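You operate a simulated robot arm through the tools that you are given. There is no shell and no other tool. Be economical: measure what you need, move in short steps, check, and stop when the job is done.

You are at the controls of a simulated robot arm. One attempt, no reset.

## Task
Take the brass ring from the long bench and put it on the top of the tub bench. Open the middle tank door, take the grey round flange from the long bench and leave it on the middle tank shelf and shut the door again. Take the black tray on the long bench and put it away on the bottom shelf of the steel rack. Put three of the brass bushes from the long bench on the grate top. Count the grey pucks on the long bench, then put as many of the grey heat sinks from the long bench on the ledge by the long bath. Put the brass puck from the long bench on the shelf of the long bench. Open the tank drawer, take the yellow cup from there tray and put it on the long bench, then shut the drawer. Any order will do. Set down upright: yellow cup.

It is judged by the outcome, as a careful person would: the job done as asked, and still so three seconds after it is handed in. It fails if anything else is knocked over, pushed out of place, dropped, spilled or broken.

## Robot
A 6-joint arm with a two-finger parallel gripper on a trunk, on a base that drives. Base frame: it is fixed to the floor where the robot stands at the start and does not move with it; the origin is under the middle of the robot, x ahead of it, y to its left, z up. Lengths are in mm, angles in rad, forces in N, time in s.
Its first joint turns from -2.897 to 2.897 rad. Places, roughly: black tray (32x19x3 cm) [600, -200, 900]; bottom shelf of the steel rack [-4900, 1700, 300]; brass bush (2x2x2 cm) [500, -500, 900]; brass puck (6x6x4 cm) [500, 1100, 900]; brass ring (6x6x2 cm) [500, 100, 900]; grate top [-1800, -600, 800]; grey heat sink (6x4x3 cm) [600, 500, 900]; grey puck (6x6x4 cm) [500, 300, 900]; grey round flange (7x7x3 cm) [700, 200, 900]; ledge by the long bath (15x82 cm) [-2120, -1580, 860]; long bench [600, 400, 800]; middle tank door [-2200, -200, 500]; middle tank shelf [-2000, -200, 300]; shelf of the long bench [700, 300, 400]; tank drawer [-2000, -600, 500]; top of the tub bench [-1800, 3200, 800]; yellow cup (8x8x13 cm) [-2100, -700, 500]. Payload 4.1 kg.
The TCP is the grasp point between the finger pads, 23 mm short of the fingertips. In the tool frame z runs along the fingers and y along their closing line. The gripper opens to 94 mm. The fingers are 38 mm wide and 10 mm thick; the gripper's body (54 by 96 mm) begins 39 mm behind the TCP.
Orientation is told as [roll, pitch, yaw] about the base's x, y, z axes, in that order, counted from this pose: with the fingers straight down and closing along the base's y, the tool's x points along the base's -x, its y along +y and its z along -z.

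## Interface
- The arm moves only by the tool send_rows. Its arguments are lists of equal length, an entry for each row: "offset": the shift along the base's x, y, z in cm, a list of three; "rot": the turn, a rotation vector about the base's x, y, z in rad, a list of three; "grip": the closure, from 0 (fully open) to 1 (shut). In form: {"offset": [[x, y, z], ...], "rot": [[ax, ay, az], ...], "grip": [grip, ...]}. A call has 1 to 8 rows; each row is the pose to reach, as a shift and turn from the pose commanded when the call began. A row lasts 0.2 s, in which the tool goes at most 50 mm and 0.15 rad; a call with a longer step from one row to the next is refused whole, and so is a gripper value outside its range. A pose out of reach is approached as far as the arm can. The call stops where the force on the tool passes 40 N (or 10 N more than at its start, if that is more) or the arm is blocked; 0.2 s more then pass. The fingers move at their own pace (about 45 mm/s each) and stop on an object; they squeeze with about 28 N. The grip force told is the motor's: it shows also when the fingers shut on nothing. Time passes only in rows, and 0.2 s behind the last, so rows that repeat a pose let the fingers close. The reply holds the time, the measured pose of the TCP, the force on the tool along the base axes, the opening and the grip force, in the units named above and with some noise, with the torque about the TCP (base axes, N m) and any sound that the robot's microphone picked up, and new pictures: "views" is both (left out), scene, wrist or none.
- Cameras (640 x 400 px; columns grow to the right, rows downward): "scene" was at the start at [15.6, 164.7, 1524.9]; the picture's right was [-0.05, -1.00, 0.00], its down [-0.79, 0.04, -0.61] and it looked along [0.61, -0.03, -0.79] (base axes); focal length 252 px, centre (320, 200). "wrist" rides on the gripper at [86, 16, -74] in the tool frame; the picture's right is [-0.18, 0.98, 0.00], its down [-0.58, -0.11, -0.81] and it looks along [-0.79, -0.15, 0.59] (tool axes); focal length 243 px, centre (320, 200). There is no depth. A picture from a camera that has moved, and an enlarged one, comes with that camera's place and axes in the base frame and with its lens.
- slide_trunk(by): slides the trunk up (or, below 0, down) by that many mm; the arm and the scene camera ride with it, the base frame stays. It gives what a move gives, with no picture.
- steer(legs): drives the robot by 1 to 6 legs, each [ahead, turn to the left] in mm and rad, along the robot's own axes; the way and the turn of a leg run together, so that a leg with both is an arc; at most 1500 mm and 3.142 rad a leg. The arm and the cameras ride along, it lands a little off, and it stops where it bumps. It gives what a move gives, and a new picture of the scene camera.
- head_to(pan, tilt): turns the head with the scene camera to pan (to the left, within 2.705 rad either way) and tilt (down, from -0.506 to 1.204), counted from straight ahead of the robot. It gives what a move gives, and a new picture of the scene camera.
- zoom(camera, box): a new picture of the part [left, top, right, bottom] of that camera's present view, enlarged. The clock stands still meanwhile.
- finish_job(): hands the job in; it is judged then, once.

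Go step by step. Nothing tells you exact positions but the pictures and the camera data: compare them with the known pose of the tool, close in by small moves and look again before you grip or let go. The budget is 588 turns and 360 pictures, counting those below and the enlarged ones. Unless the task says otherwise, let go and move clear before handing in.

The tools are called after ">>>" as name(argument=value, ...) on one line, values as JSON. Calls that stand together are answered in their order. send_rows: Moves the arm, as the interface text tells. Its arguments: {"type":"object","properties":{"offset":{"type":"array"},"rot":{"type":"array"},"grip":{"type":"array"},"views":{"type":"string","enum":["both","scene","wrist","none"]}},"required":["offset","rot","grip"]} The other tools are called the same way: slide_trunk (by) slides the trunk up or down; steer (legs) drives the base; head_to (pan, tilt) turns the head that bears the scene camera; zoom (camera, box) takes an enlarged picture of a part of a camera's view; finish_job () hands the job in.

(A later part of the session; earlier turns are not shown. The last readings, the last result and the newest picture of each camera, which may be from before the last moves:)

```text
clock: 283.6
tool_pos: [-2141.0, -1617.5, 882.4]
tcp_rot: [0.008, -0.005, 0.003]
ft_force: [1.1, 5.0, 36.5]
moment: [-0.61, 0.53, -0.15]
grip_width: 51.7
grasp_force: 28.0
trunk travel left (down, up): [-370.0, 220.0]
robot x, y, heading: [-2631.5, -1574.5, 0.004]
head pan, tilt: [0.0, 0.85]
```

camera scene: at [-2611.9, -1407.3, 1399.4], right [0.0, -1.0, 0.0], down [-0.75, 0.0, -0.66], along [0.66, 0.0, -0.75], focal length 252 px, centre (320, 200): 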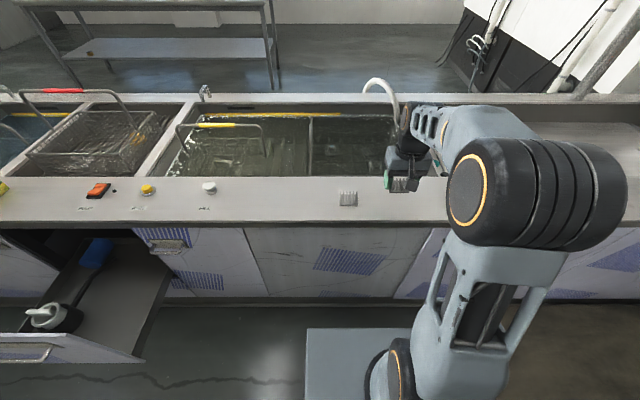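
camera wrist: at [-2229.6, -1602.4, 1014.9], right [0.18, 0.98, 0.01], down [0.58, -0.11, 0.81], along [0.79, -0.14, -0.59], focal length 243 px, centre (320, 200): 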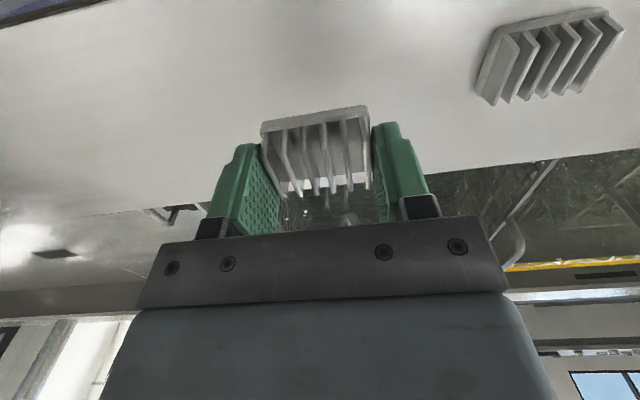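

>>> send_rows(offset=[[0, 0, 0.2], [0, 0, 0.2], [0, 0, 0.2], [0, 0, 0.2], [0, 0, 3], [0, 0, 7.5], [-3, 0, 11], [-7, 0, 13]], rot=[[0, 0, 0], [0, 0, 0], [0, 0, 0], [0, 0, 0], [0, 0, 0], [0, 0, 0], [0, 0, 0], [0, 0, 0]], grip=[1, 0.5, 0.2, 0, 0, 0, 0, 0], views="wrist")

```text
clock: 285.4
tool_pos: [-2213.4, -1622.1, 1011.9]
tcp_rot: [0.009, 0.0, 0.003]
ft_force: [-0.6, -0.8, 0.3]
moment: [0.02, 0.0, 0.0]
grip_width: 94.0
grasp_force: 0.1
trunk travel left (down, up): [-370.0, 220.0]
robot x, y, heading: [-2628.4, -1577.9, 0.0]
head pan, tilt: [0.0, 0.85]
camera wrist: at [-2299.7, -1605.6, 1085.0], right [0.18, 0.98, 0.01], down [0.58, -0.11, 0.8], along [0.79, -0.14, -0.59], focal length 243 px, centre (320, 200)
```

wrist: 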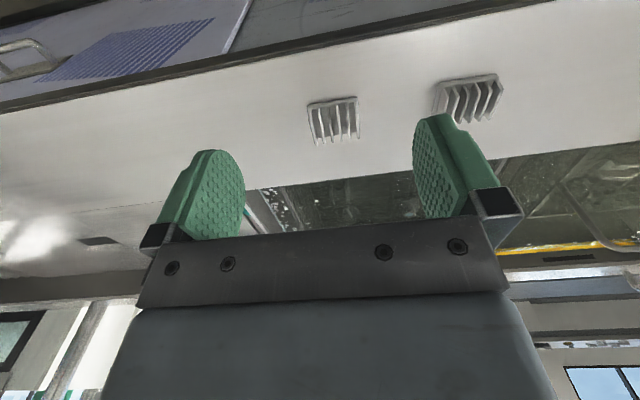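

Two heat sinks are on the ledge. Next, close the drawer: back out and line up in front of it.

>>> steer(legs=[[-600, 0], [0, 1.571], [990, 0], [0, -1.571]])

>>> send_rows(offset=[[2, 0, -4], [4, 0, -7], [6, 0, -10], [8, 0, -14], [10, 0, -17], [12, 0, -20], [14, 0, -23], [16, 0, -26]], rot=[[0, -0.145, 0], [0, -0.29, 0], [0, -0.435, 0], [0, -0.58, 0], [0, -0.725, 0], [0, -0.87, 0], [0, -1.015, 0], [0, -1.16, 0]], grip=[1, 1, 1, 1, 1, 1, 1, 1], views="none")

```text
clock: 301.1
tool_pos: [-2767.2, -653.2, 1010.5]
tcp_rot: [0.008, -0.002, -0.049]
ft_force: [0.3, 0.9, -0.2]
moment: [0.0, 0.0, 0.02]
grip_width: 94.0
grasp_force: 0.1
trunk travel left (down, up): [-370.0, 220.0]
robot x, y, heading: [-3181.0, -585.1, -0.062]
head pan, tilt: [0.0, 0.85]
camera scene: at [-3154.5, -417.8, 1399.4], right [-0.05, -1.0, 0.0], down [-0.75, 0.04, -0.66], along [0.66, -0.04, -0.75], focal length 252 px, centre (320, 200)
```

scene: 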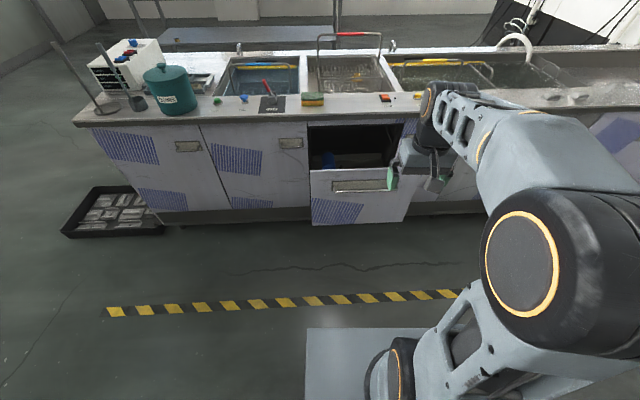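

```text
clock: 302.9
tool_pos: [-2611.8, -664.9, 753.9]
tcp_rot: [0.127, -1.158, -0.121]
ft_force: [-0.9, 0.6, 0.3]
moment: [-0.01, 0.04, -0.02]
grip_width: 0.0
grasp_force: 28.0
out of reach, approached as far as the arm can: row 5, 6, 8
trunk travel left (down, up): [-370.0, 220.0]
robot x, y, heading: [-3180.5, -582.6, -0.056]
head pan, tilt: [0.0, 0.85]
```

Lower the trunk, finish going horizontal and roll for later handle gripping.

>>> slide_trunk(by=-80)

>>> send_rows(offset=[[0, 0, -1], [0, 0, -2], [0, 0, -3], [0, 0, -4]], rot=[[0, -0.13, 0], [0, -0.26, 0], [0, -0.39, 0], [0, -0.39, 0]], grip=[1, 1, 1, 1], views="none")

>>> send_rows(offset=[[0, 0, 0], [0, 0, 0], [0, 0, 0], [0, 0, 0], [0, 0, 0], [0, 0, 0], [0, 0, 0], [0, 0, 0]], rot=[[0.145, 0, 0], [0.29, 0, 0], [0.435, 0, 0], [0.58, 0, 0], [0.725, 0, 0], [0.87, 0, 0], [1.015, 0, 0], [1.16, 0, 0]], grip=[1, 1, 1, 1, 1, 1, 1, 1])

```text
clock: 304.1
tool_pos: [-2610.3, -665.1, 674.8]
tcp_rot: [0.128, -1.156, -0.123]
ft_force: [0.4, 0.4, 0.4]
moment: [0.03, -0.02, 0.0]
grip_width: 0.0
grasp_force: 27.8
trunk travel left (down, up): [-290.0, 300.0]
robot x, y, heading: [-3179.4, -585.6, -0.055]
head pan, tilt: [0.0, 0.85]
```

```text
clock: 305.1
tool_pos: [-2592.6, -677.2, 642.5]
tcp_rot: [1.343, -1.467, -1.324]
ft_force: [-0.2, 0.1, 0.1]
moment: [0.03, 0.02, -0.02]
grip_width: 0.0
grasp_force: 27.8
out of reach, approached as far as the arm can: row 1, 2, 3, 4
trunk travel left (down, up): [-290.0, 300.0]
robot x, y, heading: [-3182.6, -583.8, -0.055]
head pan, tilt: [0.0, 0.85]
```

```text
clock: 306.9
tool_pos: [-2593.3, -674.4, 641.4]
tcp_rot: [1.583, -0.311, -1.545]
ft_force: [0.5, 0.6, -0.4]
moment: [0.0, 0.0, -0.02]
grip_width: 0.1
grasp_force: 28.1
trunk travel left (down, up): [-290.0, 300.0]
robot x, y, heading: [-3183.1, -584.5, -0.056]
head pan, tilt: [0.0, 0.85]
camera scene: at [-3154.5, -417.8, 1319.4], right [-0.05, -1.0, 0.0], down [-0.75, 0.04, -0.66], along [0.66, -0.04, -0.75], focal length 252 px, centre (320, 200)
camera wrist: at [-2670.0, -589.1, 629.9], right [-0.02, 0.12, 0.99], down [-0.79, -0.61, 0.06], along [0.62, -0.78, 0.11], focal length 243 px, centre (320, 200)
```

scene: 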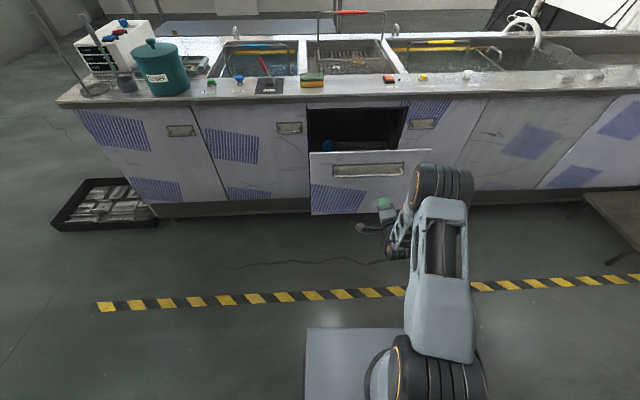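
wrist: 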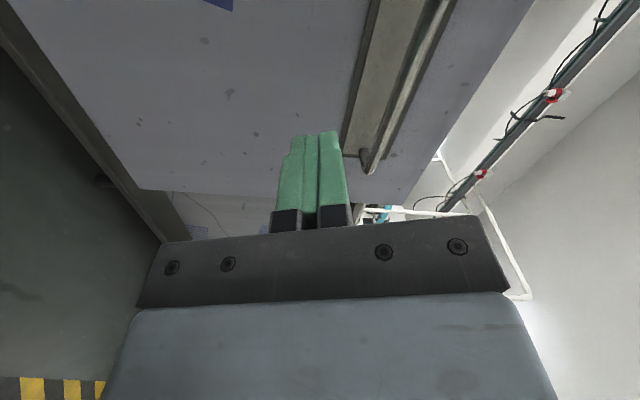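

The closed fingers face the drawer front below the handle. Push it shut by driving ahead.

>>> steer(legs=[[0, 0.056], [365, 0]])

```text
clock: 309.6
tool_pos: [-2219.1, -640.0, 642.1]
tcp_rot: [1.583, -0.31, -1.488]
ft_force: [0.3, 0.2, 1.0]
moment: [0.01, -0.02, -0.01]
grip_width: 0.2
grasp_force: 28.3
trunk travel left (down, up): [-290.0, 300.0]
robot x, y, heading: [-2807.7, -581.7, -0.001]
head pan, tilt: [0.0, 0.85]
camera scene: at [-2793.9, -415.4, 1319.4], right [0.0, -1.0, 0.0], down [-0.75, 0.0, -0.66], along [0.66, 0.0, -0.75], focal length 252 px, centre (320, 200)
```

scene: 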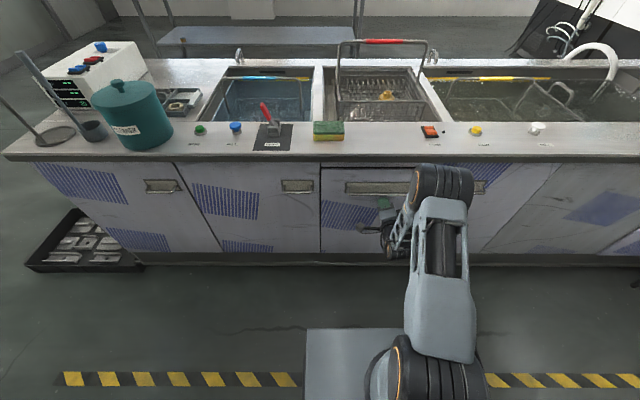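

Nearly shut; push gently a bit further and check.

>>> send_rows(offset=[[0.3, 0, 0], [0.6, 0, 0], [0.9, 0, 0], [1.2, 0, 0], [1.5, 0, 0]], rot=[[0, 0, 0], [0, 0, 0], [0, 0, 0], [0, 0, 0], [0, 0, 0]], grip=[1, 1, 1, 1, 1], views="none")

>>> zoom(camera="scene", box=[260, 140, 500, 270])

```text
clock: 310.9
tool_pos: [-2206.3, -640.0, 642.1]
tcp_rot: [1.583, -0.311, -1.487]
ft_force: [-19.7, 1.2, 12.7]
moment: [-0.24, -0.34, -0.28]
grip_width: 0.0
grasp_force: 27.8
trunk travel left (down, up): [-290.0, 300.0]
robot x, y, heading: [-2811.5, -578.7, 0.003]
head pan, tilt: [0.0, 0.85]
stopped in row 5: the force on the tool passed its limit (the readings are from after the stop); the commanded pose is now the measured one
```

```text
2.67 times, centred on (380, 205) of scene
camera zoom: at [-2797.2, -415.1, 1319.6], right [0.0, -1.0, 0.0], down [-0.75, 0.0, -0.66], along [0.66, 0.0, -0.75], focal length 672 px, centre (160, 187)
```

zoom: 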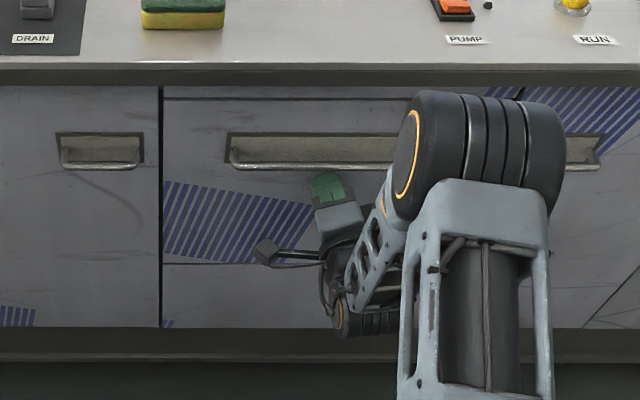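

The drawer is flush. Now the middle door: move the tool back and over to its handle (bar at y≈-343, z≈701).

>>> send_rows(offset=[[-4.5, 0, 1], [-8, 2, 3.5], [-9, 6, 5.8], [-9, 10.5, 5.8], [-9, 15, 5.8], [-9, 19.5, 5.8], [-9, 24, 5.8], [-9, 28.5, 5.8]], rot=[[0.1, 0, 0], [0.2, 0, 0], [0.31, 0, 0], [0.31, 0, 0], [0.31, 0, 0], [0.31, 0, 0], [0.31, 0, 0], [0.31, 0, 0]], grip=[0, 0, 0, 0, 0, 0, 0, 0], views="both")

```text
clock: 312.7
tool_pos: [-2305.3, -622.0, 696.0]
tcp_rot: [1.604, -0.002, -1.487]
ft_force: [-0.4, -0.5, 0.4]
moment: [0.0, 0.04, 0.0]
grip_width: 94.0
grasp_force: 0.0
out of reach, approached as far as the arm can: row 3, 4, 5, 6, 7, 8
trunk travel left (down, up): [-290.0, 300.0]
robot x, y, heading: [-2815.5, -584.6, 0.006]
head pan, tilt: [0.0, 0.85]
camera scene: at [-2794.4, -415.4, 1319.4], right [0.0, -1.0, 0.0], down [-0.75, 0.0, -0.66], along [0.66, 0.0, -0.75], focal length 252 px, centre (320, 200)
camera wrist: at [-2388.2, -541.2, 709.3], right [-0.02, -0.18, 0.98], down [-0.75, -0.65, -0.13], along [0.66, -0.74, -0.13], focal length 243 px, centre (320, 200)
```

scene: 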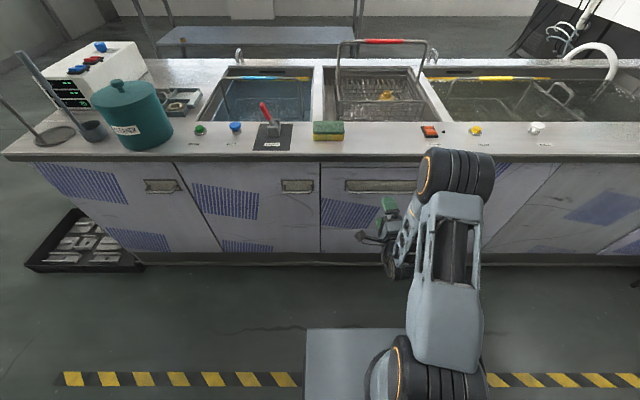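
wrist: 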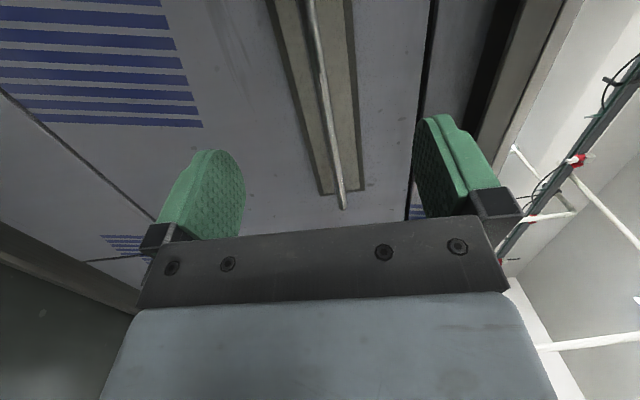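

That orientation can't swing further left, so I'll shift the base instead to put the tool in front of the door handle.

>>> steer(legs=[[-200, 0], [0, 1.571], [275, 0], [0, -1.571]])

```text
clock: 323.5
tool_pos: [-2510.4, -328.3, 696.1]
tcp_rot: [1.603, -0.002, -1.446]
ft_force: [-0.3, -0.7, -0.3]
moment: [0.02, 0.0, 0.01]
grip_width: 94.0
grasp_force: 0.1
trunk travel left (down, up): [-290.0, 300.0]
robot x, y, heading: [-3020.7, -307.3, 0.04]
head pan, tilt: [0.0, 0.85]
camera scene: at [-3006.5, -140.1, 1319.4], right [0.04, -1.0, 0.0], down [-0.75, -0.03, -0.66], along [0.66, 0.03, -0.75], focal length 252 px, centre (320, 200)
```

scene: 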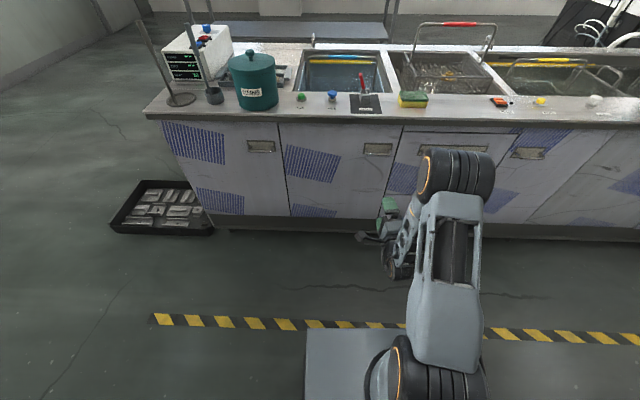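

Trim heading and approach.

>>> steer(legs=[[0, -0.035], [210, 0]])

>>> send_rows(offset=[[0, 0, 0.4]], rot=[[0, 0, 0]], grip=[0], views="wrist")

>>> zoom(camera="scene", box=[300, 130, 500, 280])

```text
clock: 325.6
tool_pos: [-2301.8, -346.2, 695.7]
tcp_rot: [1.604, -0.003, -1.486]
ft_force: [-0.1, -0.3, -0.1]
moment: [0.02, 0.0, -0.04]
grip_width: 94.1
grasp_force: 0.1
trunk travel left (down, up): [-290.0, 300.0]
robot x, y, heading: [-2807.4, -308.1, 0.001]
head pan, tilt: [0.0, 0.85]
camera scene: at [-2790.6, -140.0, 1319.4], right [0.0, -1.0, 0.0], down [-0.75, 0.0, -0.66], along [0.66, 0.0, -0.75], focal length 252 px, centre (320, 200)
```

scene: 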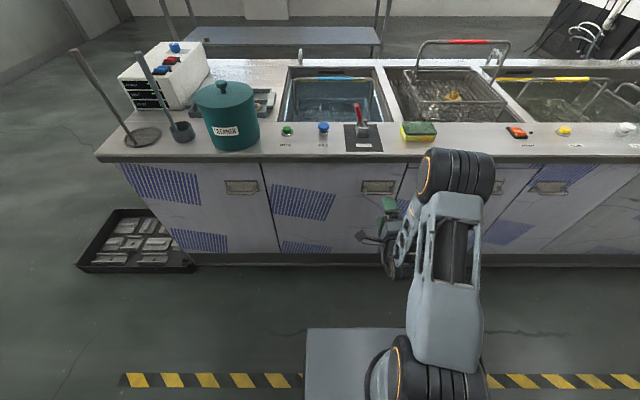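

```text
clock: 325.9
tool_pos: [-2302.4, -346.3, 700.0]
tcp_rot: [1.606, 0.0, -1.484]
ft_force: [-1.1, -0.3, -0.2]
moment: [0.03, 0.0, 0.06]
grip_width: 94.1
grasp_force: 0.1
trunk travel left (down, up): [-290.0, 300.0]
robot x, y, heading: [-2805.8, -311.3, 0.007]
head pan, tilt: [0.0, 0.85]
camera wrist: at [-2384.3, -265.8, 713.2], right [-0.02, -0.18, 0.98], down [-0.75, -0.65, -0.13], along [0.66, -0.74, -0.13], focal length 243 px, centre (320, 200)
```

wrist: 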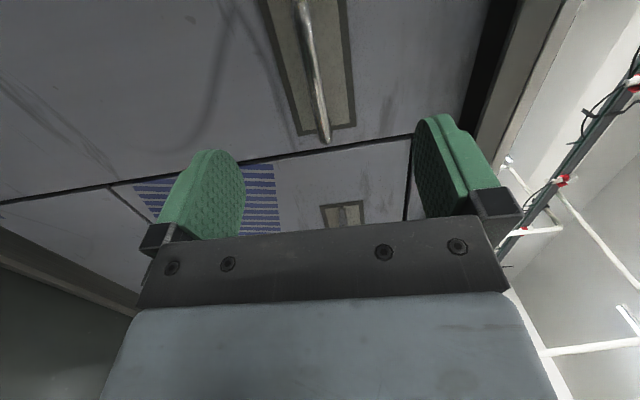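

```text
2.67 times, centred on (400, 205) of scene
camera zoom: at [-2790.3, -140.0, 1319.4], right [0.0, -1.0, 0.0], down [-0.75, 0.0, -0.66], along [0.66, 0.0, -0.75], focal length 672 px, centre (107, 187)
```

zoom: 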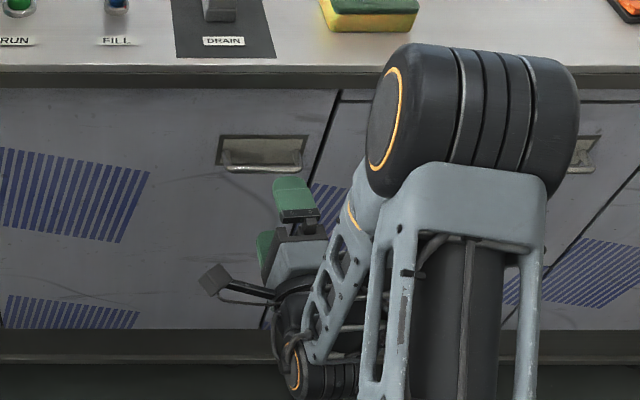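

The bar is lined up (y −380…−295, z≈699). Move in 70 mm and grip.

>>> send_rows(offset=[[2.5, 0.3, 0], [5, 0.5, 0], [7, 0.5, 0], [7, 0.5, 0], [7, 0.5, 0], [7, 0.5, 0], [7, 0.5, 0], [7, 0.5, 0]], rot=[[0, 0, 0], [0, 0, 0], [0, 0, 0], [0, 0, 0], [0, 0, 0], [0, 0, 0], [0, 0, 0], [0, 0, 0]], grip=[0, 0, 0, 1, 1, 1, 1, 1], views="wrist")

```text
clock: 327.8
tool_pos: [-2233.6, -355.6, 698.9]
tcp_rot: [1.603, 0.0, -1.476]
ft_force: [0.1, 0.3, -3.0]
moment: [-0.18, 0.02, 0.07]
grip_width: 11.0
grasp_force: 27.5
out of reach, approached as far as the arm can: row 1, 2, 3, 4, 5, 6, 7, 8
trunk travel left (down, up): [-290.0, 300.0]
robot x, y, heading: [-2809.1, -312.8, 0.004]
head pan, tilt: [0.0, 0.85]
camera wrist: at [-2316.9, -275.5, 712.3], right [-0.01, -0.18, 0.98], down [-0.74, -0.66, -0.13], along [0.67, -0.73, -0.13], focal length 243 px, centre (320, 200)
```

wrist: 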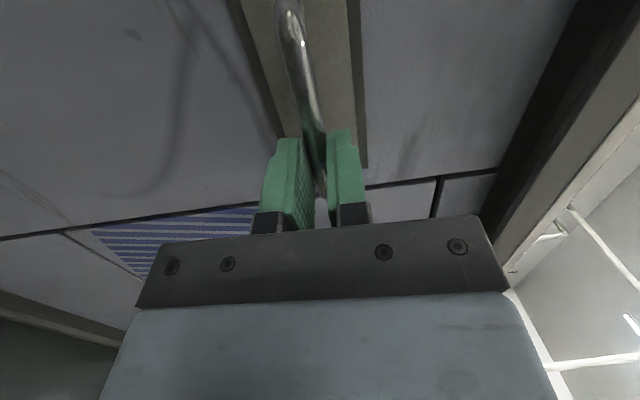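

Grip is firm. Pull the door by reversing in a slight arc.

>>> steer(legs=[[-75, 0.012], [-75, 0.042], [-75, 0.075]])

```text
clock: 330.1
tool_pos: [-2461.6, -290.4, 698.4]
tcp_rot: [1.602, -0.004, -1.347]
ft_force: [17.8, 21.6, -5.9]
moment: [0.27, 0.34, 0.59]
grip_width: 11.0
grasp_force: 45.3
trunk travel left (down, up): [-290.0, 300.0]
robot x, y, heading: [-3038.0, -321.3, 0.13]
head pan, tilt: [0.0, 0.85]
camera scene: at [-3040.1, -147.8, 1319.2], right [0.13, -0.99, 0.0], down [-0.75, -0.1, -0.66], along [0.65, 0.09, -0.75], focal length 252 px, centre (320, 200)
```

scene: 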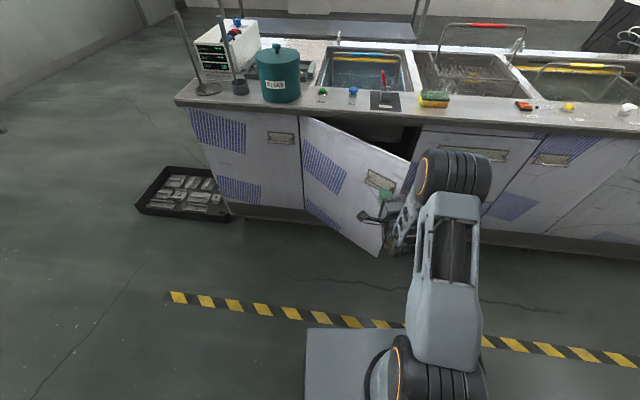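

The door is ajar ~37°. Release the bar and back off; I'll push it further open from the inside.

>>> send_rows(offset=[[0, 0, 0], [0, 0, 0], [0, 0, 0]], rot=[[0, 0, 0], [0, 0, 0], [0, 0, 0]], grip=[0, 0, 0], views="none")

>>> steer(legs=[[-150, 0]])

>>> send_rows(offset=[[0, 0, 0], [0, 0, 0], [0, 0, 0], [0, 0, 0], [0, 0, 0], [0, 0, 0], [0, 0, 0], [0, 0, 0]], rot=[[-0.145, 0, 0], [-0.29, 0, 0], [-0.435, 0, 0], [-0.58, 0, 0], [-0.725, 0, 0], [-0.87, 0, 0], [-1.015, 0, 0], [-1.16, 0, 0]], grip=[1, 1, 1, 1, 1, 1, 1, 1], views="none")

>>> send_rows(offset=[[0, 0, 0], [0, 0, 0], [0, 0, 0]], rot=[[-0.14, 0, 0], [-0.28, 0, 0], [-0.41, 0, 0]], grip=[1, 1, 1], views="scene")

```text
clock: 330.9
tool_pos: [-2462.1, -292.8, 700.1]
tcp_rot: [1.605, -0.001, -1.346]
ft_force: [-0.4, -0.1, 1.0]
moment: [0.03, 0.0, 0.04]
grip_width: 82.0
grasp_force: 0.0
trunk travel left (down, up): [-290.0, 300.0]
robot x, y, heading: [-3039.3, -324.3, 0.13]
head pan, tilt: [0.0, 0.85]
```

```text
clock: 332.2
tool_pos: [-2608.0, -311.3, 700.3]
tcp_rot: [1.603, -0.002, -1.347]
ft_force: [-0.5, 0.6, 0.1]
moment: [0.03, 0.04, 0.0]
grip_width: 94.2
grasp_force: 0.1
trunk travel left (down, up): [-290.0, 300.0]
robot x, y, heading: [-3184.2, -338.9, 0.133]
head pan, tilt: [0.0, 0.85]
camera scene: at [-3187.5, -168.9, 1319.4], right [0.13, -0.99, 0.0], down [-0.74, -0.1, -0.66], along [0.65, 0.09, -0.75], focal length 252 px, centre (320, 200)
```

scene: 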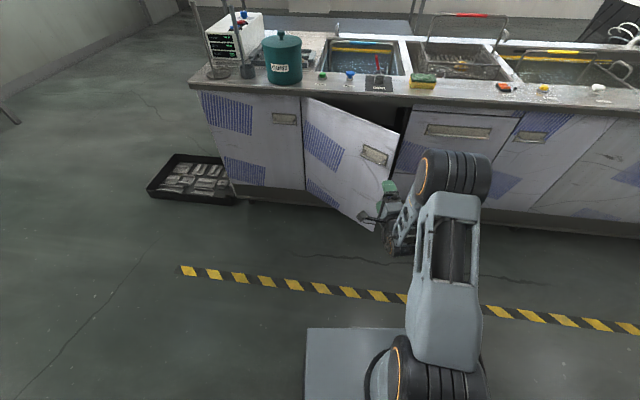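

```text
clock: 334.1
tool_pos: [-2605.3, -347.1, 702.2]
tcp_rot: [1.126, -1.104, -1.027]
ft_force: [-0.4, 0.6, 0.1]
moment: [0.0, 0.01, -0.02]
grip_width: 0.0
grasp_force: 27.9
out of reach, approached as far as the arm can: row 5, 6, 7, 8
trunk travel left (down, up): [-290.0, 300.0]
robot x, y, heading: [-3183.6, -335.6, 0.135]
head pan, tilt: [0.0, 0.85]
```

```text
clock: 334.9
tool_pos: [-2597.4, -384.4, 714.7]
tcp_rot: [0.208, -1.331, -0.145]
ft_force: [-0.3, 0.2, -0.4]
moment: [0.02, 0.01, 0.04]
grip_width: 0.1
grasp_force: 28.3
out of reach, approached as far as the arm can: row 1, 2, 3
trunk travel left (down, up): [-290.0, 300.0]
robot x, y, heading: [-3182.3, -338.3, 0.138]
head pan, tilt: [0.0, 0.85]
camera scene: at [-3187.6, -168.9, 1319.4], right [0.13, -0.99, 0.0], down [-0.74, -0.1, -0.66], along [0.65, 0.09, -0.75], focal length 252 px, centre (320, 200)
```

scene: 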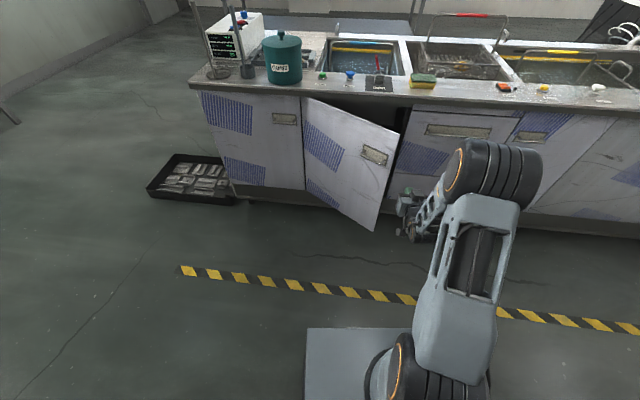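

Position the closed fingers inside the door's edge, then swing left to push it open.

>>> steer(legs=[[0, -0.16], [220, 0], [0, 0.5]])

```text
clock: 337.9
tool_pos: [-2382.5, -390.4, 714.7]
tcp_rot: [0.231, -1.328, -0.177]
ft_force: [0.1, 0.2, -0.3]
moment: [0.04, -0.01, -0.02]
grip_width: 0.2
grasp_force: 27.7
trunk travel left (down, up): [-290.0, 300.0]
robot x, y, heading: [-2964.6, -346.4, 0.139]
head pan, tilt: [0.0, 0.85]
stopped in leg 3: the force on the tool passed its limit (the readings are from after the stop); the commanded pose is now the measured one
camera scene: at [-2971.9, -174.7, 1319.4], right [0.14, -0.99, 0.0], down [-0.74, -0.1, -0.66], along [0.65, 0.09, -0.75], focal length 252 px, centre (320, 200)
```

scene: 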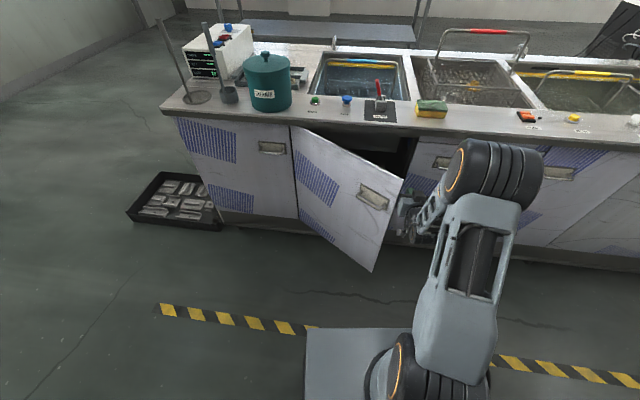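

Contact with the door; the turn was too brisk. Push with small arm steps in +y instead.

>>> send_rows(offset=[[0, 0.8, 0], [0, 1.6, 0], [0, 2.4, 0], [0, 3.2, 0], [0, 4, 0], [0, 5, 0], [0, 6, 0], [0, 7, 0]], rot=[[0, 0, 0], [0, 0, 0], [0, 0, 0], [0, 0, 0], [0, 0, 0], [0, 0, 0], [0, 0, 0], [0, 0, 0]], grip=[1, 1, 1, 1, 1, 1, 1, 1], views="wrist")

```text
clock: 339.7
tool_pos: [-2381.2, -391.1, 715.1]
tcp_rot: [0.229, -1.327, -0.175]
ft_force: [0.3, 0.3, -0.8]
moment: [0.0, 0.04, -0.01]
grip_width: 0.1
grasp_force: 27.6
out of reach, approached as far as the arm can: row 1, 2, 3, 4, 5, 6, 7, 8
trunk travel left (down, up): [-290.0, 300.0]
robot x, y, heading: [-2966.1, -346.0, 0.136]
head pan, tilt: [0.0, 0.85]
camera wrist: at [-2475.9, -374.9, 648.3], right [0.0, 0.97, 0.23], down [-0.64, -0.18, 0.75], along [0.77, -0.15, 0.62], focal length 243 px, centre (320, 200)
```

wrist: 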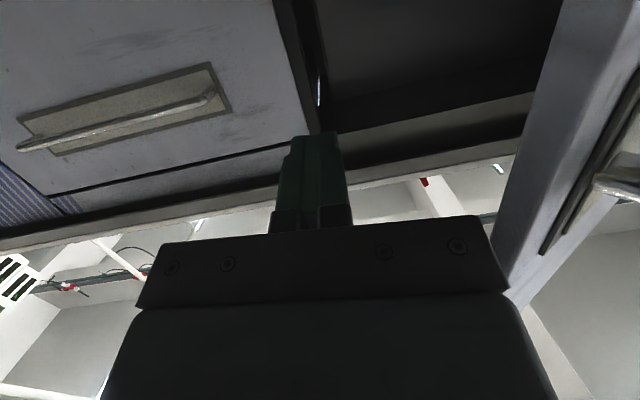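

The arm can't move left in this pose; nudge with small base turns instead.

>>> steer(legs=[[0, 0.03], [0, 0.03], [0, 0.03], [0, 0.03]])

```text
clock: 341.6
tool_pos: [-2381.3, -320.6, 714.7]
tcp_rot: [0.231, -1.328, -0.06]
ft_force: [0.7, -0.1, -0.4]
moment: [0.01, 0.02, -0.02]
grip_width: 0.0
grasp_force: 28.2
trunk travel left (down, up): [-290.0, 300.0]
robot x, y, heading: [-2968.9, -342.2, 0.265]
head pan, tilt: [0.0, 0.85]
camera scene: at [-2991.8, -176.2, 1319.4], right [0.26, -0.97, 0.0], down [-0.73, -0.19, -0.66], along [0.64, 0.17, -0.75], focal length 252 px, centre (320, 200)
```

scene: 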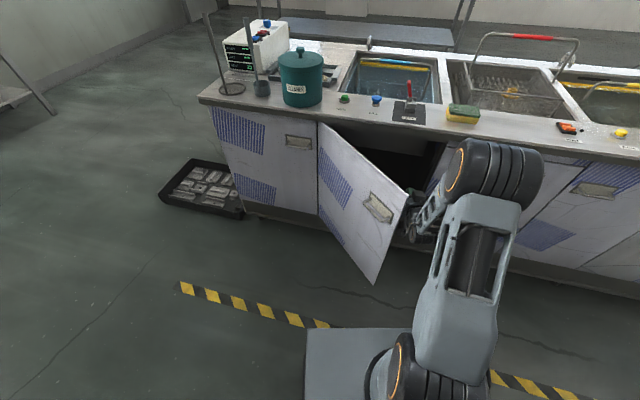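

It opens this way. Keep nudging.

>>> steer(legs=[[0, 0.05], [0, 0.05], [0, 0.05], [0, 0.05], [0, 0.05], [0, 0.05]])

>>> steer(legs=[[0, 0.05], [0, 0.05], [0, 0.05], [0, 0.05]])

```text
clock: 344.5
tool_pos: [-2413.7, -146.8, 714.1]
tcp_rot: [0.232, -1.329, 0.241]
ft_force: [-0.1, -0.5, 0.1]
moment: [0.02, 0.0, -0.02]
grip_width: 0.4
grasp_force: 28.1
trunk travel left (down, up): [-290.0, 300.0]
robot x, y, heading: [-2967.3, -345.7, 0.56]
head pan, tilt: [0.0, 0.85]
camera scene: at [-3039.9, -191.2, 1319.4], right [0.53, -0.85, 0.0], down [-0.64, -0.4, -0.66], along [0.56, 0.35, -0.75], focal length 252 px, centre (320, 200)
```

scene: 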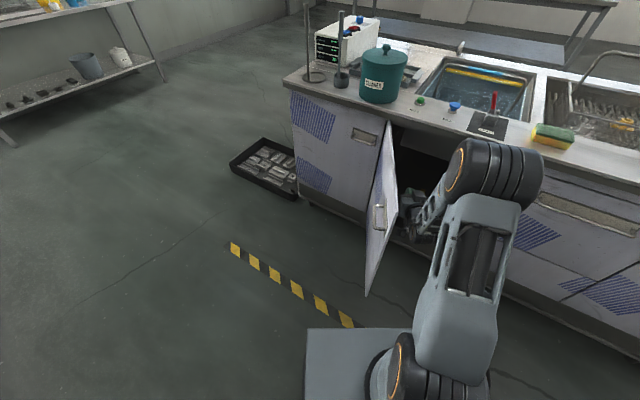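

```text
clock: 346.5
tool_pos: [-2465.5, -40.6, 714.6]
tcp_rot: [0.233, -1.329, 0.44]
ft_force: [0.7, 1.0, 0.0]
moment: [0.0, 0.01, 0.0]
grip_width: 0.0
grasp_force: 28.4
trunk travel left (down, up): [-290.0, 300.0]
robot x, y, heading: [-2963.4, -345.2, 0.763]
head pan, tilt: [0.0, 0.85]
camera scene: at [-3068.7, -208.9, 1319.4], right [0.69, -0.72, 0.0], down [-0.54, -0.52, -0.66], along [0.48, 0.46, -0.75], focal length 252 px, centre (320, 200)
```

scene: 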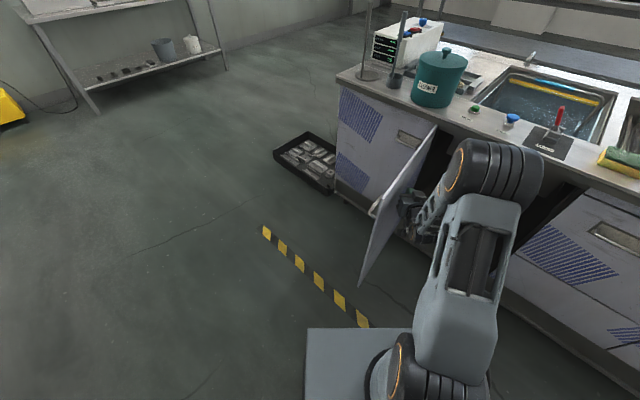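

Door ~90°. A touch more, then back straight out and look inside.

>>> steer(legs=[[0, 0.05], [0, 0.05], [0, 0.04]])

>>> steer(legs=[[0, -0.4], [-200, 0], [0, -0.4]])

>>> head_to(pan=-0.02, tilt=0.45)

```text
clock: 348.1
tool_pos: [-2511.7, 27.2, 714.6]
tcp_rot: [0.233, -1.328, 0.576]
ft_force: [-0.6, 0.2, -1.0]
moment: [-0.01, 0.01, -0.01]
grip_width: 0.0
grasp_force: 27.4
trunk travel left (down, up): [-290.0, 300.0]
robot x, y, heading: [-2969.0, -342.4, 0.906]
head pan, tilt: [0.0, 0.85]
camera scene: at [-3086.4, -224.4, 1319.4], right [0.79, -0.62, 0.0], down [-0.46, -0.59, -0.66], along [0.41, 0.52, -0.75], focal length 252 px, centre (320, 200)
```

scene: 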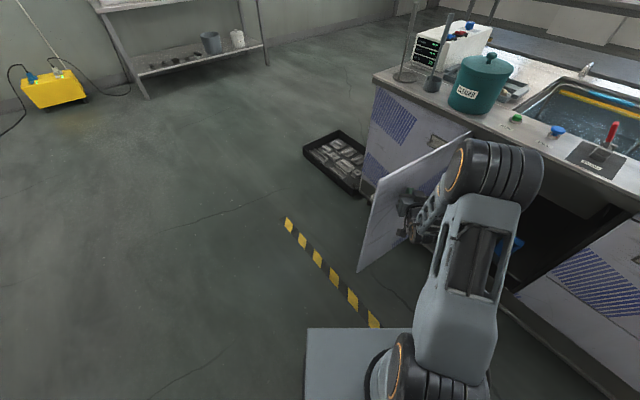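

```text
clock: 352.1
tool_pos: [-2554.1, -508.9, 715.1]
tcp_rot: [0.238, -1.329, -0.228]
ft_force: [0.0, 0.6, 1.1]
moment: [0.03, 0.01, -0.01]
grip_width: 0.0
grasp_force: 28.1
trunk travel left (down, up): [-290.0, 300.0]
robot x, y, heading: [-3138.3, -436.6, 0.102]
head pan, tilt: [0.0, 0.85]
camera scene: at [-3136.8, -269.6, 1319.4], right [0.1, -0.99, 0.0], down [-0.75, -0.08, -0.66], along [0.66, 0.07, -0.75], focal length 252 px, centre (320, 200)
```

scene: 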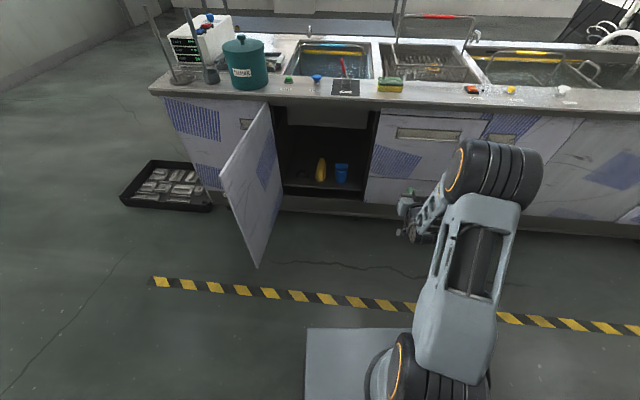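

```text
clock: 353.0
tool_pos: [-2554.3, -508.2, 716.1]
tcp_rot: [0.238, -1.327, -0.226]
ft_force: [-0.9, -0.2, 0.3]
moment: [-0.01, 0.0, 0.03]
grip_width: 0.4
grasp_force: 28.0
trunk travel left (down, up): [-290.0, 300.0]
robot x, y, heading: [-3138.5, -439.1, 0.103]
head pan, tilt: [-0.019, 0.45]
camera scene: at [-3123.0, -270.1, 1353.8], right [0.08, -1.0, 0.0], down [-0.43, -0.04, -0.9], along [0.9, 0.08, -0.44], focal length 252 px, centre (320, 200)
```

scene: 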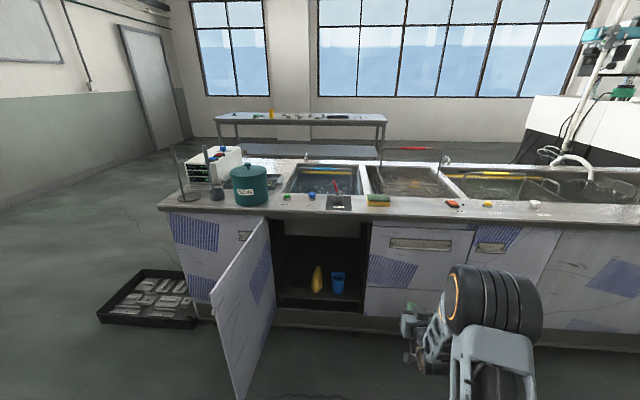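

The door is open; inside are a yellow bottle and a blue cup. Zoom to find free shelf space.

>>> zoom(camera="scene", box=[250, 200, 390, 330])

```text
3.08 times, centred on (320, 265) of scene
camera zoom: at [-3123.0, -270.1, 1353.8], right [0.08, -1.0, 0.0], down [-0.43, -0.04, -0.9], along [0.9, 0.08, -0.44], focal length 775 px, centre (320, 0)
```

zoom: 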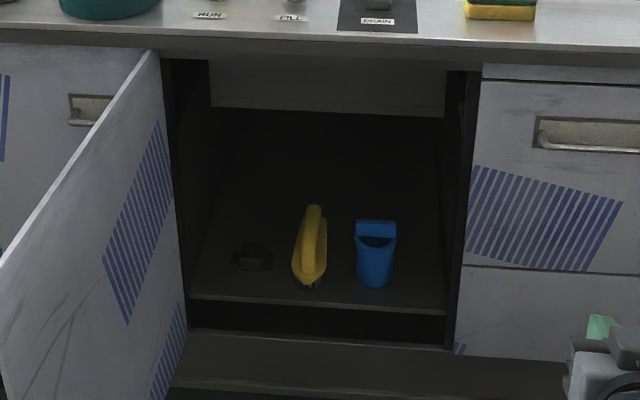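

Shelf holds a black fitting, a yellow brush and a blue cup. I'll take a second view from lower down to triangulate free space.

>>> slide_trunk(by=-290)

>>> zoom(camera="scene", box=[250, 130, 390, 260])

```text
clock: 355.9
tool_pos: [-2555.0, -508.4, 424.5]
tcp_rot: [0.237, -1.329, -0.226]
ft_force: [-0.5, -0.1, -0.2]
moment: [0.01, 0.01, -0.01]
grip_width: 0.0
grasp_force: 28.0
trunk travel left (down, up): [0.0, 590.0]
robot x, y, heading: [-3140.1, -437.5, 0.105]
head pan, tilt: [-0.019, 0.45]
```

```text
3.08 times, centred on (320, 195) of scene
camera zoom: at [-3123.0, -270.1, 1063.9], right [0.08, -1.0, 0.0], down [-0.43, -0.04, -0.9], along [0.9, 0.08, -0.44], focal length 775 px, centre (320, 215)
```

zoom: 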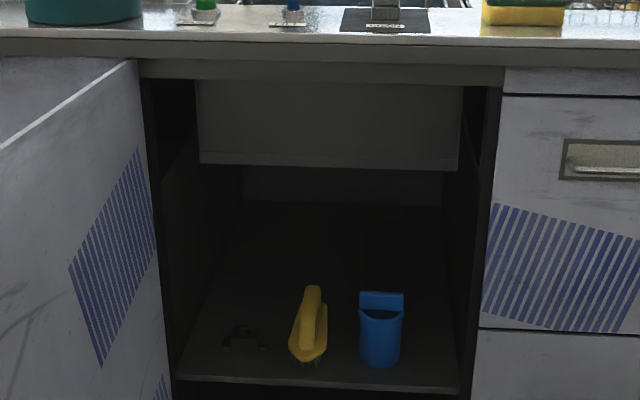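

Free spot for the flange: in front of the black fitting, centre ≈[-2133, -55], shelf z≈310 (edge x≈-2166). Now restore the arm and fetch the flange.

>>> slide_trunk(by=330)

>>> send_rows(offset=[[-1, 0, 4], [-2, 0, 8], [-3, 0, 12], [-4, 0, 16], [-5, 0, 20], [-6, 0, 23], [-7, 0, 26], [-8, 0, 28]], rot=[[0, 0.14, 0], [0, 0.28, 0], [0, 0.42, 0], [0, 0.56, 0], [0, 0.7, 0], [0, 0.84, 0], [0, 0.98, 0], [0, 1.12, 0]], grip=[0, 0, 0, 0, 0, 0, 0, 0], views="none")

>>> send_rows(offset=[[-2, 0, 1], [-4, 0, 2]], rot=[[0, 0.1, 0.05], [0, 0.2, 0.1]], grip=[0, 0], views="none")

>>> steer(legs=[[0, 1.466], [1450, 0], [650, 0], [0, -1.57], [1500, 0]])

```text
clock: 359.1
tool_pos: [-2553.8, -508.4, 755.4]
tcp_rot: [0.237, -1.328, -0.226]
ft_force: [0.0, 0.7, -0.5]
moment: [-0.03, -0.01, -0.02]
grip_width: 0.0
grasp_force: 27.9
trunk travel left (down, up): [-330.0, 260.0]
robot x, y, heading: [-3137.6, -441.7, 0.099]
head pan, tilt: [-0.019, 0.45]
```

```text
clock: 360.9
tool_pos: [-2635.3, -509.2, 1036.3]
tcp_rot: [0.027, -0.212, -0.058]
ft_force: [0.9, 0.5, 0.6]
moment: [-0.01, -0.01, -0.01]
grip_width: 94.0
grasp_force: 0.1
out of reach, approached as far as the arm can: row 4
trunk travel left (down, up): [-330.0, 260.0]
robot x, y, heading: [-3138.8, -440.0, 0.103]
head pan, tilt: [-0.019, 0.45]
```

```text
clock: 361.6
tool_pos: [-2675.4, -507.7, 1053.7]
tcp_rot: [0.028, -0.013, 0.046]
ft_force: [0.2, -0.6, 0.2]
moment: [-0.01, 0.02, 0.0]
grip_width: 94.1
grasp_force: 0.1
trunk travel left (down, up): [-330.0, 260.0]
robot x, y, heading: [-3138.8, -440.2, 0.107]
head pan, tilt: [-0.019, 0.45]
```

```text
clock: 386.7
tool_pos: [-1266.2, 1512.8, 1052.4]
tcp_rot: [0.028, -0.014, -0.073]
ft_force: [-0.8, 0.1, -0.1]
moment: [-0.01, -0.03, -0.04]
grip_width: 94.2
grasp_force: 0.1
trunk travel left (down, up): [-330.0, 260.0]
robot x, y, heading: [-1718.7, 1636.1, -0.013]
head pan, tilt: [-0.019, 0.45]
camera scene: at [-1684.1, 1802.7, 1393.9], right [-0.04, -1.0, 0.0], down [-0.43, 0.02, -0.9], along [0.9, -0.03, -0.44], focal length 252 px, centre (320, 200)
```

scene: 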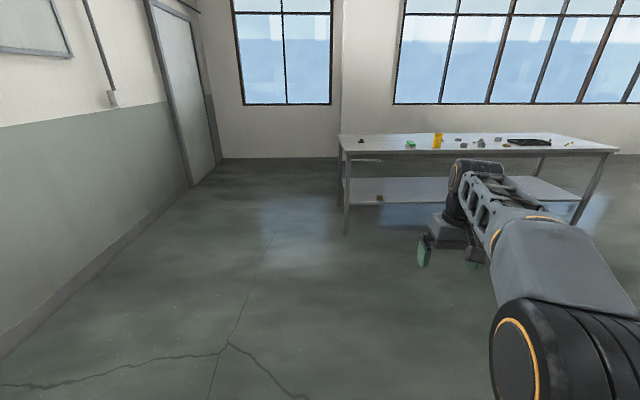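

>>> steer(legs=[[0, -0.671], [1100, 0], [1090, 0], [0, 0.684]])

>>> head_to(pan=0, tilt=0.85)

```text
clock: 401.1
tool_pos: [437.0, 147.8, 1054.0]
tcp_rot: [0.029, -0.015, -0.047]
ft_force: [0.7, -1.3, 0.7]
moment: [0.02, 0.01, -0.02]
grip_width: 94.1
grasp_force: 0.1
trunk travel left (down, up): [-330.0, 260.0]
robot x, y, heading: [-21.7, 256.8, 0.011]
head pan, tilt: [-0.019, 0.45]
camera scene: at [12.3, 425.9, 1393.9], right [-0.01, -1.0, 0.0], down [-0.44, 0.0, -0.9], along [0.9, -0.01, -0.44], focal length 252 px, centre (320, 200)
```

scene: 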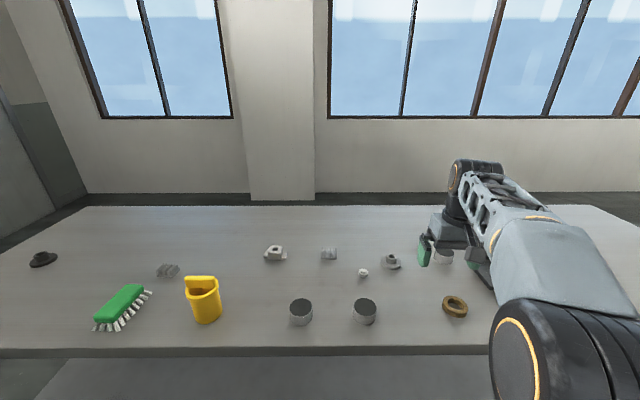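

```text
clock: 402.0
tool_pos: [436.5, 147.5, 1053.3]
tcp_rot: [0.029, -0.014, -0.048]
ft_force: [-0.2, -0.2, 0.7]
moment: [0.01, -0.01, 0.01]
grip_width: 94.2
grasp_force: 0.1
trunk travel left (down, up): [-330.0, 260.0]
robot x, y, heading: [-18.6, 259.6, 0.008]
head pan, tilt: [0.0, 0.85]
camera scene: at [-1.4, 427.5, 1359.5], right [0.01, -1.0, 0.0], down [-0.75, -0.01, -0.66], along [0.66, 0.01, -0.75], focal length 252 px, centre (320, 200)
```

scene: 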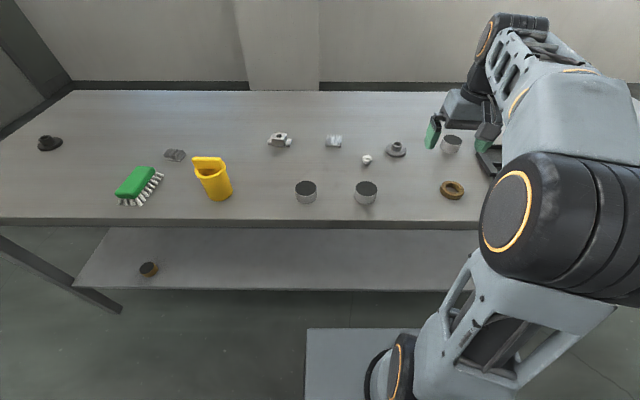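

Flange is at ≈[651, 193]. Move in 90 mm and approach with the tool tilted 0.42 rad, aiming to grip its central hub (for a narrow footprint on the crowded shelf).

>>> steer(legs=[[90, 0]])

>>> send_rows(offset=[[3, 1.5, -2], [6, 3, -4], [9, 4, -6], [10.5, 4.5, -9]], rot=[[-0.01, -0.11, 0.02], [-0.02, -0.22, 0.04], [-0.03, -0.33, 0.05], [-0.03, -0.41, 0.05]], grip=[0.3, 0.3, 0.3, 0.3], views="wrist")

```text
clock: 403.1
tool_pos: [523.5, 148.2, 1054.3]
tcp_rot: [0.028, -0.012, -0.045]
ft_force: [0.1, 0.4, 0.3]
moment: [-0.01, -0.04, -0.02]
grip_width: 94.1
grasp_force: 0.1
trunk travel left (down, up): [-330.0, 260.0]
robot x, y, heading: [65.8, 260.0, 0.009]
head pan, tilt: [0.0, 0.85]
camera scene: at [85.4, 428.4, 1359.4], right [0.01, -1.0, 0.0], down [-0.75, -0.01, -0.66], along [0.66, 0.01, -0.75], focal length 252 px, centre (320, 200)
```

scene: 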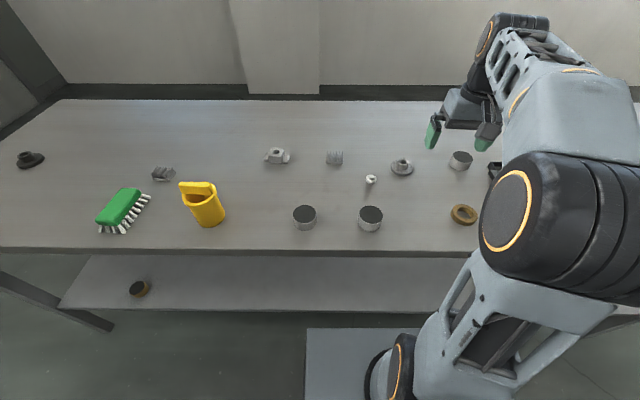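

```text
clock: 404.1
tool_pos: [628.6, 193.7, 963.3]
tcp_rot: [0.005, -0.424, 0.01]
ft_force: [0.2, -0.5, 0.2]
moment: [-0.01, 0.01, 0.04]
grip_width: 65.7
grasp_force: 0.1
trunk travel left (down, up): [-330.0, 260.0]
robot x, y, heading: [70.9, 262.5, 0.01]
head pan, tilt: [0.0, 0.85]
camera wrist: at [518.0, 209.0, 994.6], right [0.16, 0.98, 0.08], down [0.2, -0.11, 0.97], along [0.97, -0.14, -0.21], focal length 243 px, centre (320, 200)
```

wrist: 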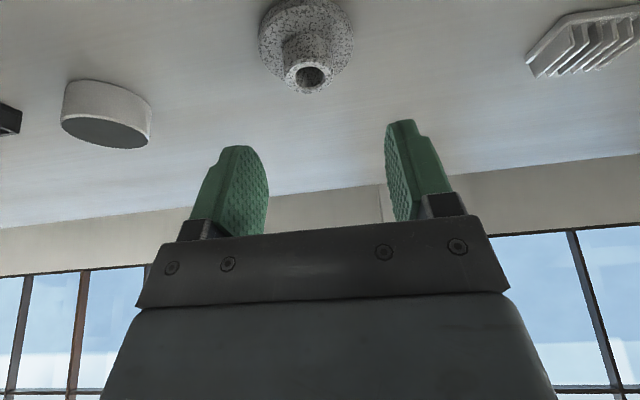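

>>> zoom(camera="scene", box=[340, 110, 500, 230])

```text
3.33 times, centred on (420, 170) of scene
camera zoom: at [85.5, 428.4, 1359.5], right [0.01, -1.0, 0.0], down [-0.75, -0.01, -0.66], along [0.66, 0.01, -0.75], focal length 840 px, centre (-13, 300)
```

zoom: 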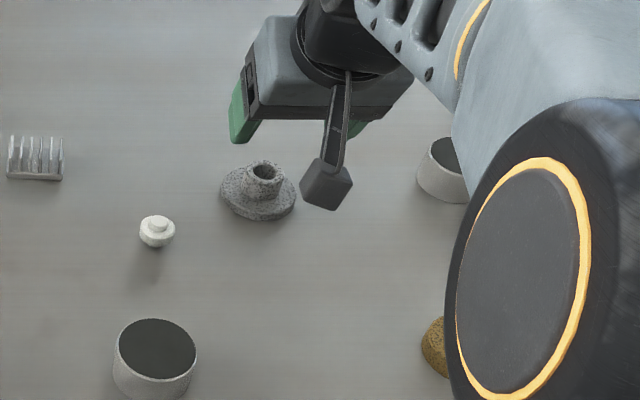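

Hub centre ≈[659, 190], top ≈880. Descend so the pads straddle the hub above the disc.

>>> send_rows(offset=[[1.5, -0.2, -2.5], [3, -0.4, -4.5], [3.6, -0.4, -6.2]], rot=[[0, 0, 0], [0, 0, 0], [0, 0, 0]], grip=[0.3, 0.3, 0.3], views="wrist")

```text
clock: 404.9
tool_pos: [663.4, 190.4, 899.4]
tcp_rot: [0.005, -0.421, 0.009]
ft_force: [-0.8, -0.5, -0.3]
moment: [-0.01, 0.01, 0.03]
grip_width: 65.8
grasp_force: 0.0
trunk travel left (down, up): [-330.0, 260.0]
robot x, y, heading: [64.9, 257.7, 0.009]
head pan, tilt: [0.0, 0.85]
camera wrist: at [553.1, 205.2, 931.6], right [0.16, 0.98, 0.08], down [0.2, -0.11, 0.97], along [0.97, -0.14, -0.21], focal length 243 px, centre (320, 200)
```

wrist: 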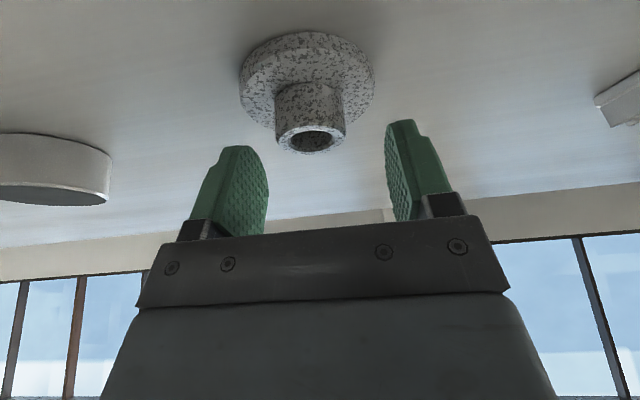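

>>> send_rows(offset=[[0.2, -0.25, -0.4], [0.2, -0.25, -0.8], [0.2, -0.25, -1.2], [0.2, -0.25, -1.5]], rot=[[0, 0, 0], [0, 0, 0], [0, 0, 0], [0, 0, 0]], grip=[0.3, 0.3, 0.3, 0.3], views="wrist")

```text
clock: 405.9
tool_pos: [666.6, 186.5, 886.0]
tcp_rot: [0.004, -0.424, 0.008]
ft_force: [-0.5, -0.2, 0.6]
moment: [0.02, 0.02, -0.01]
grip_width: 65.8
grasp_force: 0.3
trunk travel left (down, up): [-330.0, 260.0]
robot x, y, heading: [72.7, 256.4, 0.011]
head pan, tilt: [0.0, 0.85]
camera wrist: at [556.5, 202.7, 917.8], right [0.16, 0.98, 0.08], down [0.2, -0.11, 0.97], along [0.97, -0.14, -0.21], focal length 243 px, centre (320, 200)
```

wrist: 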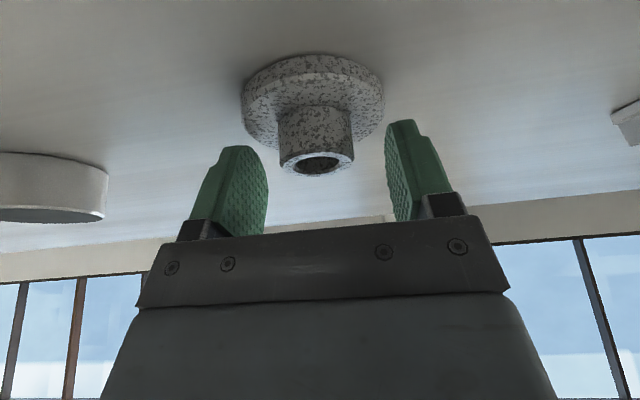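

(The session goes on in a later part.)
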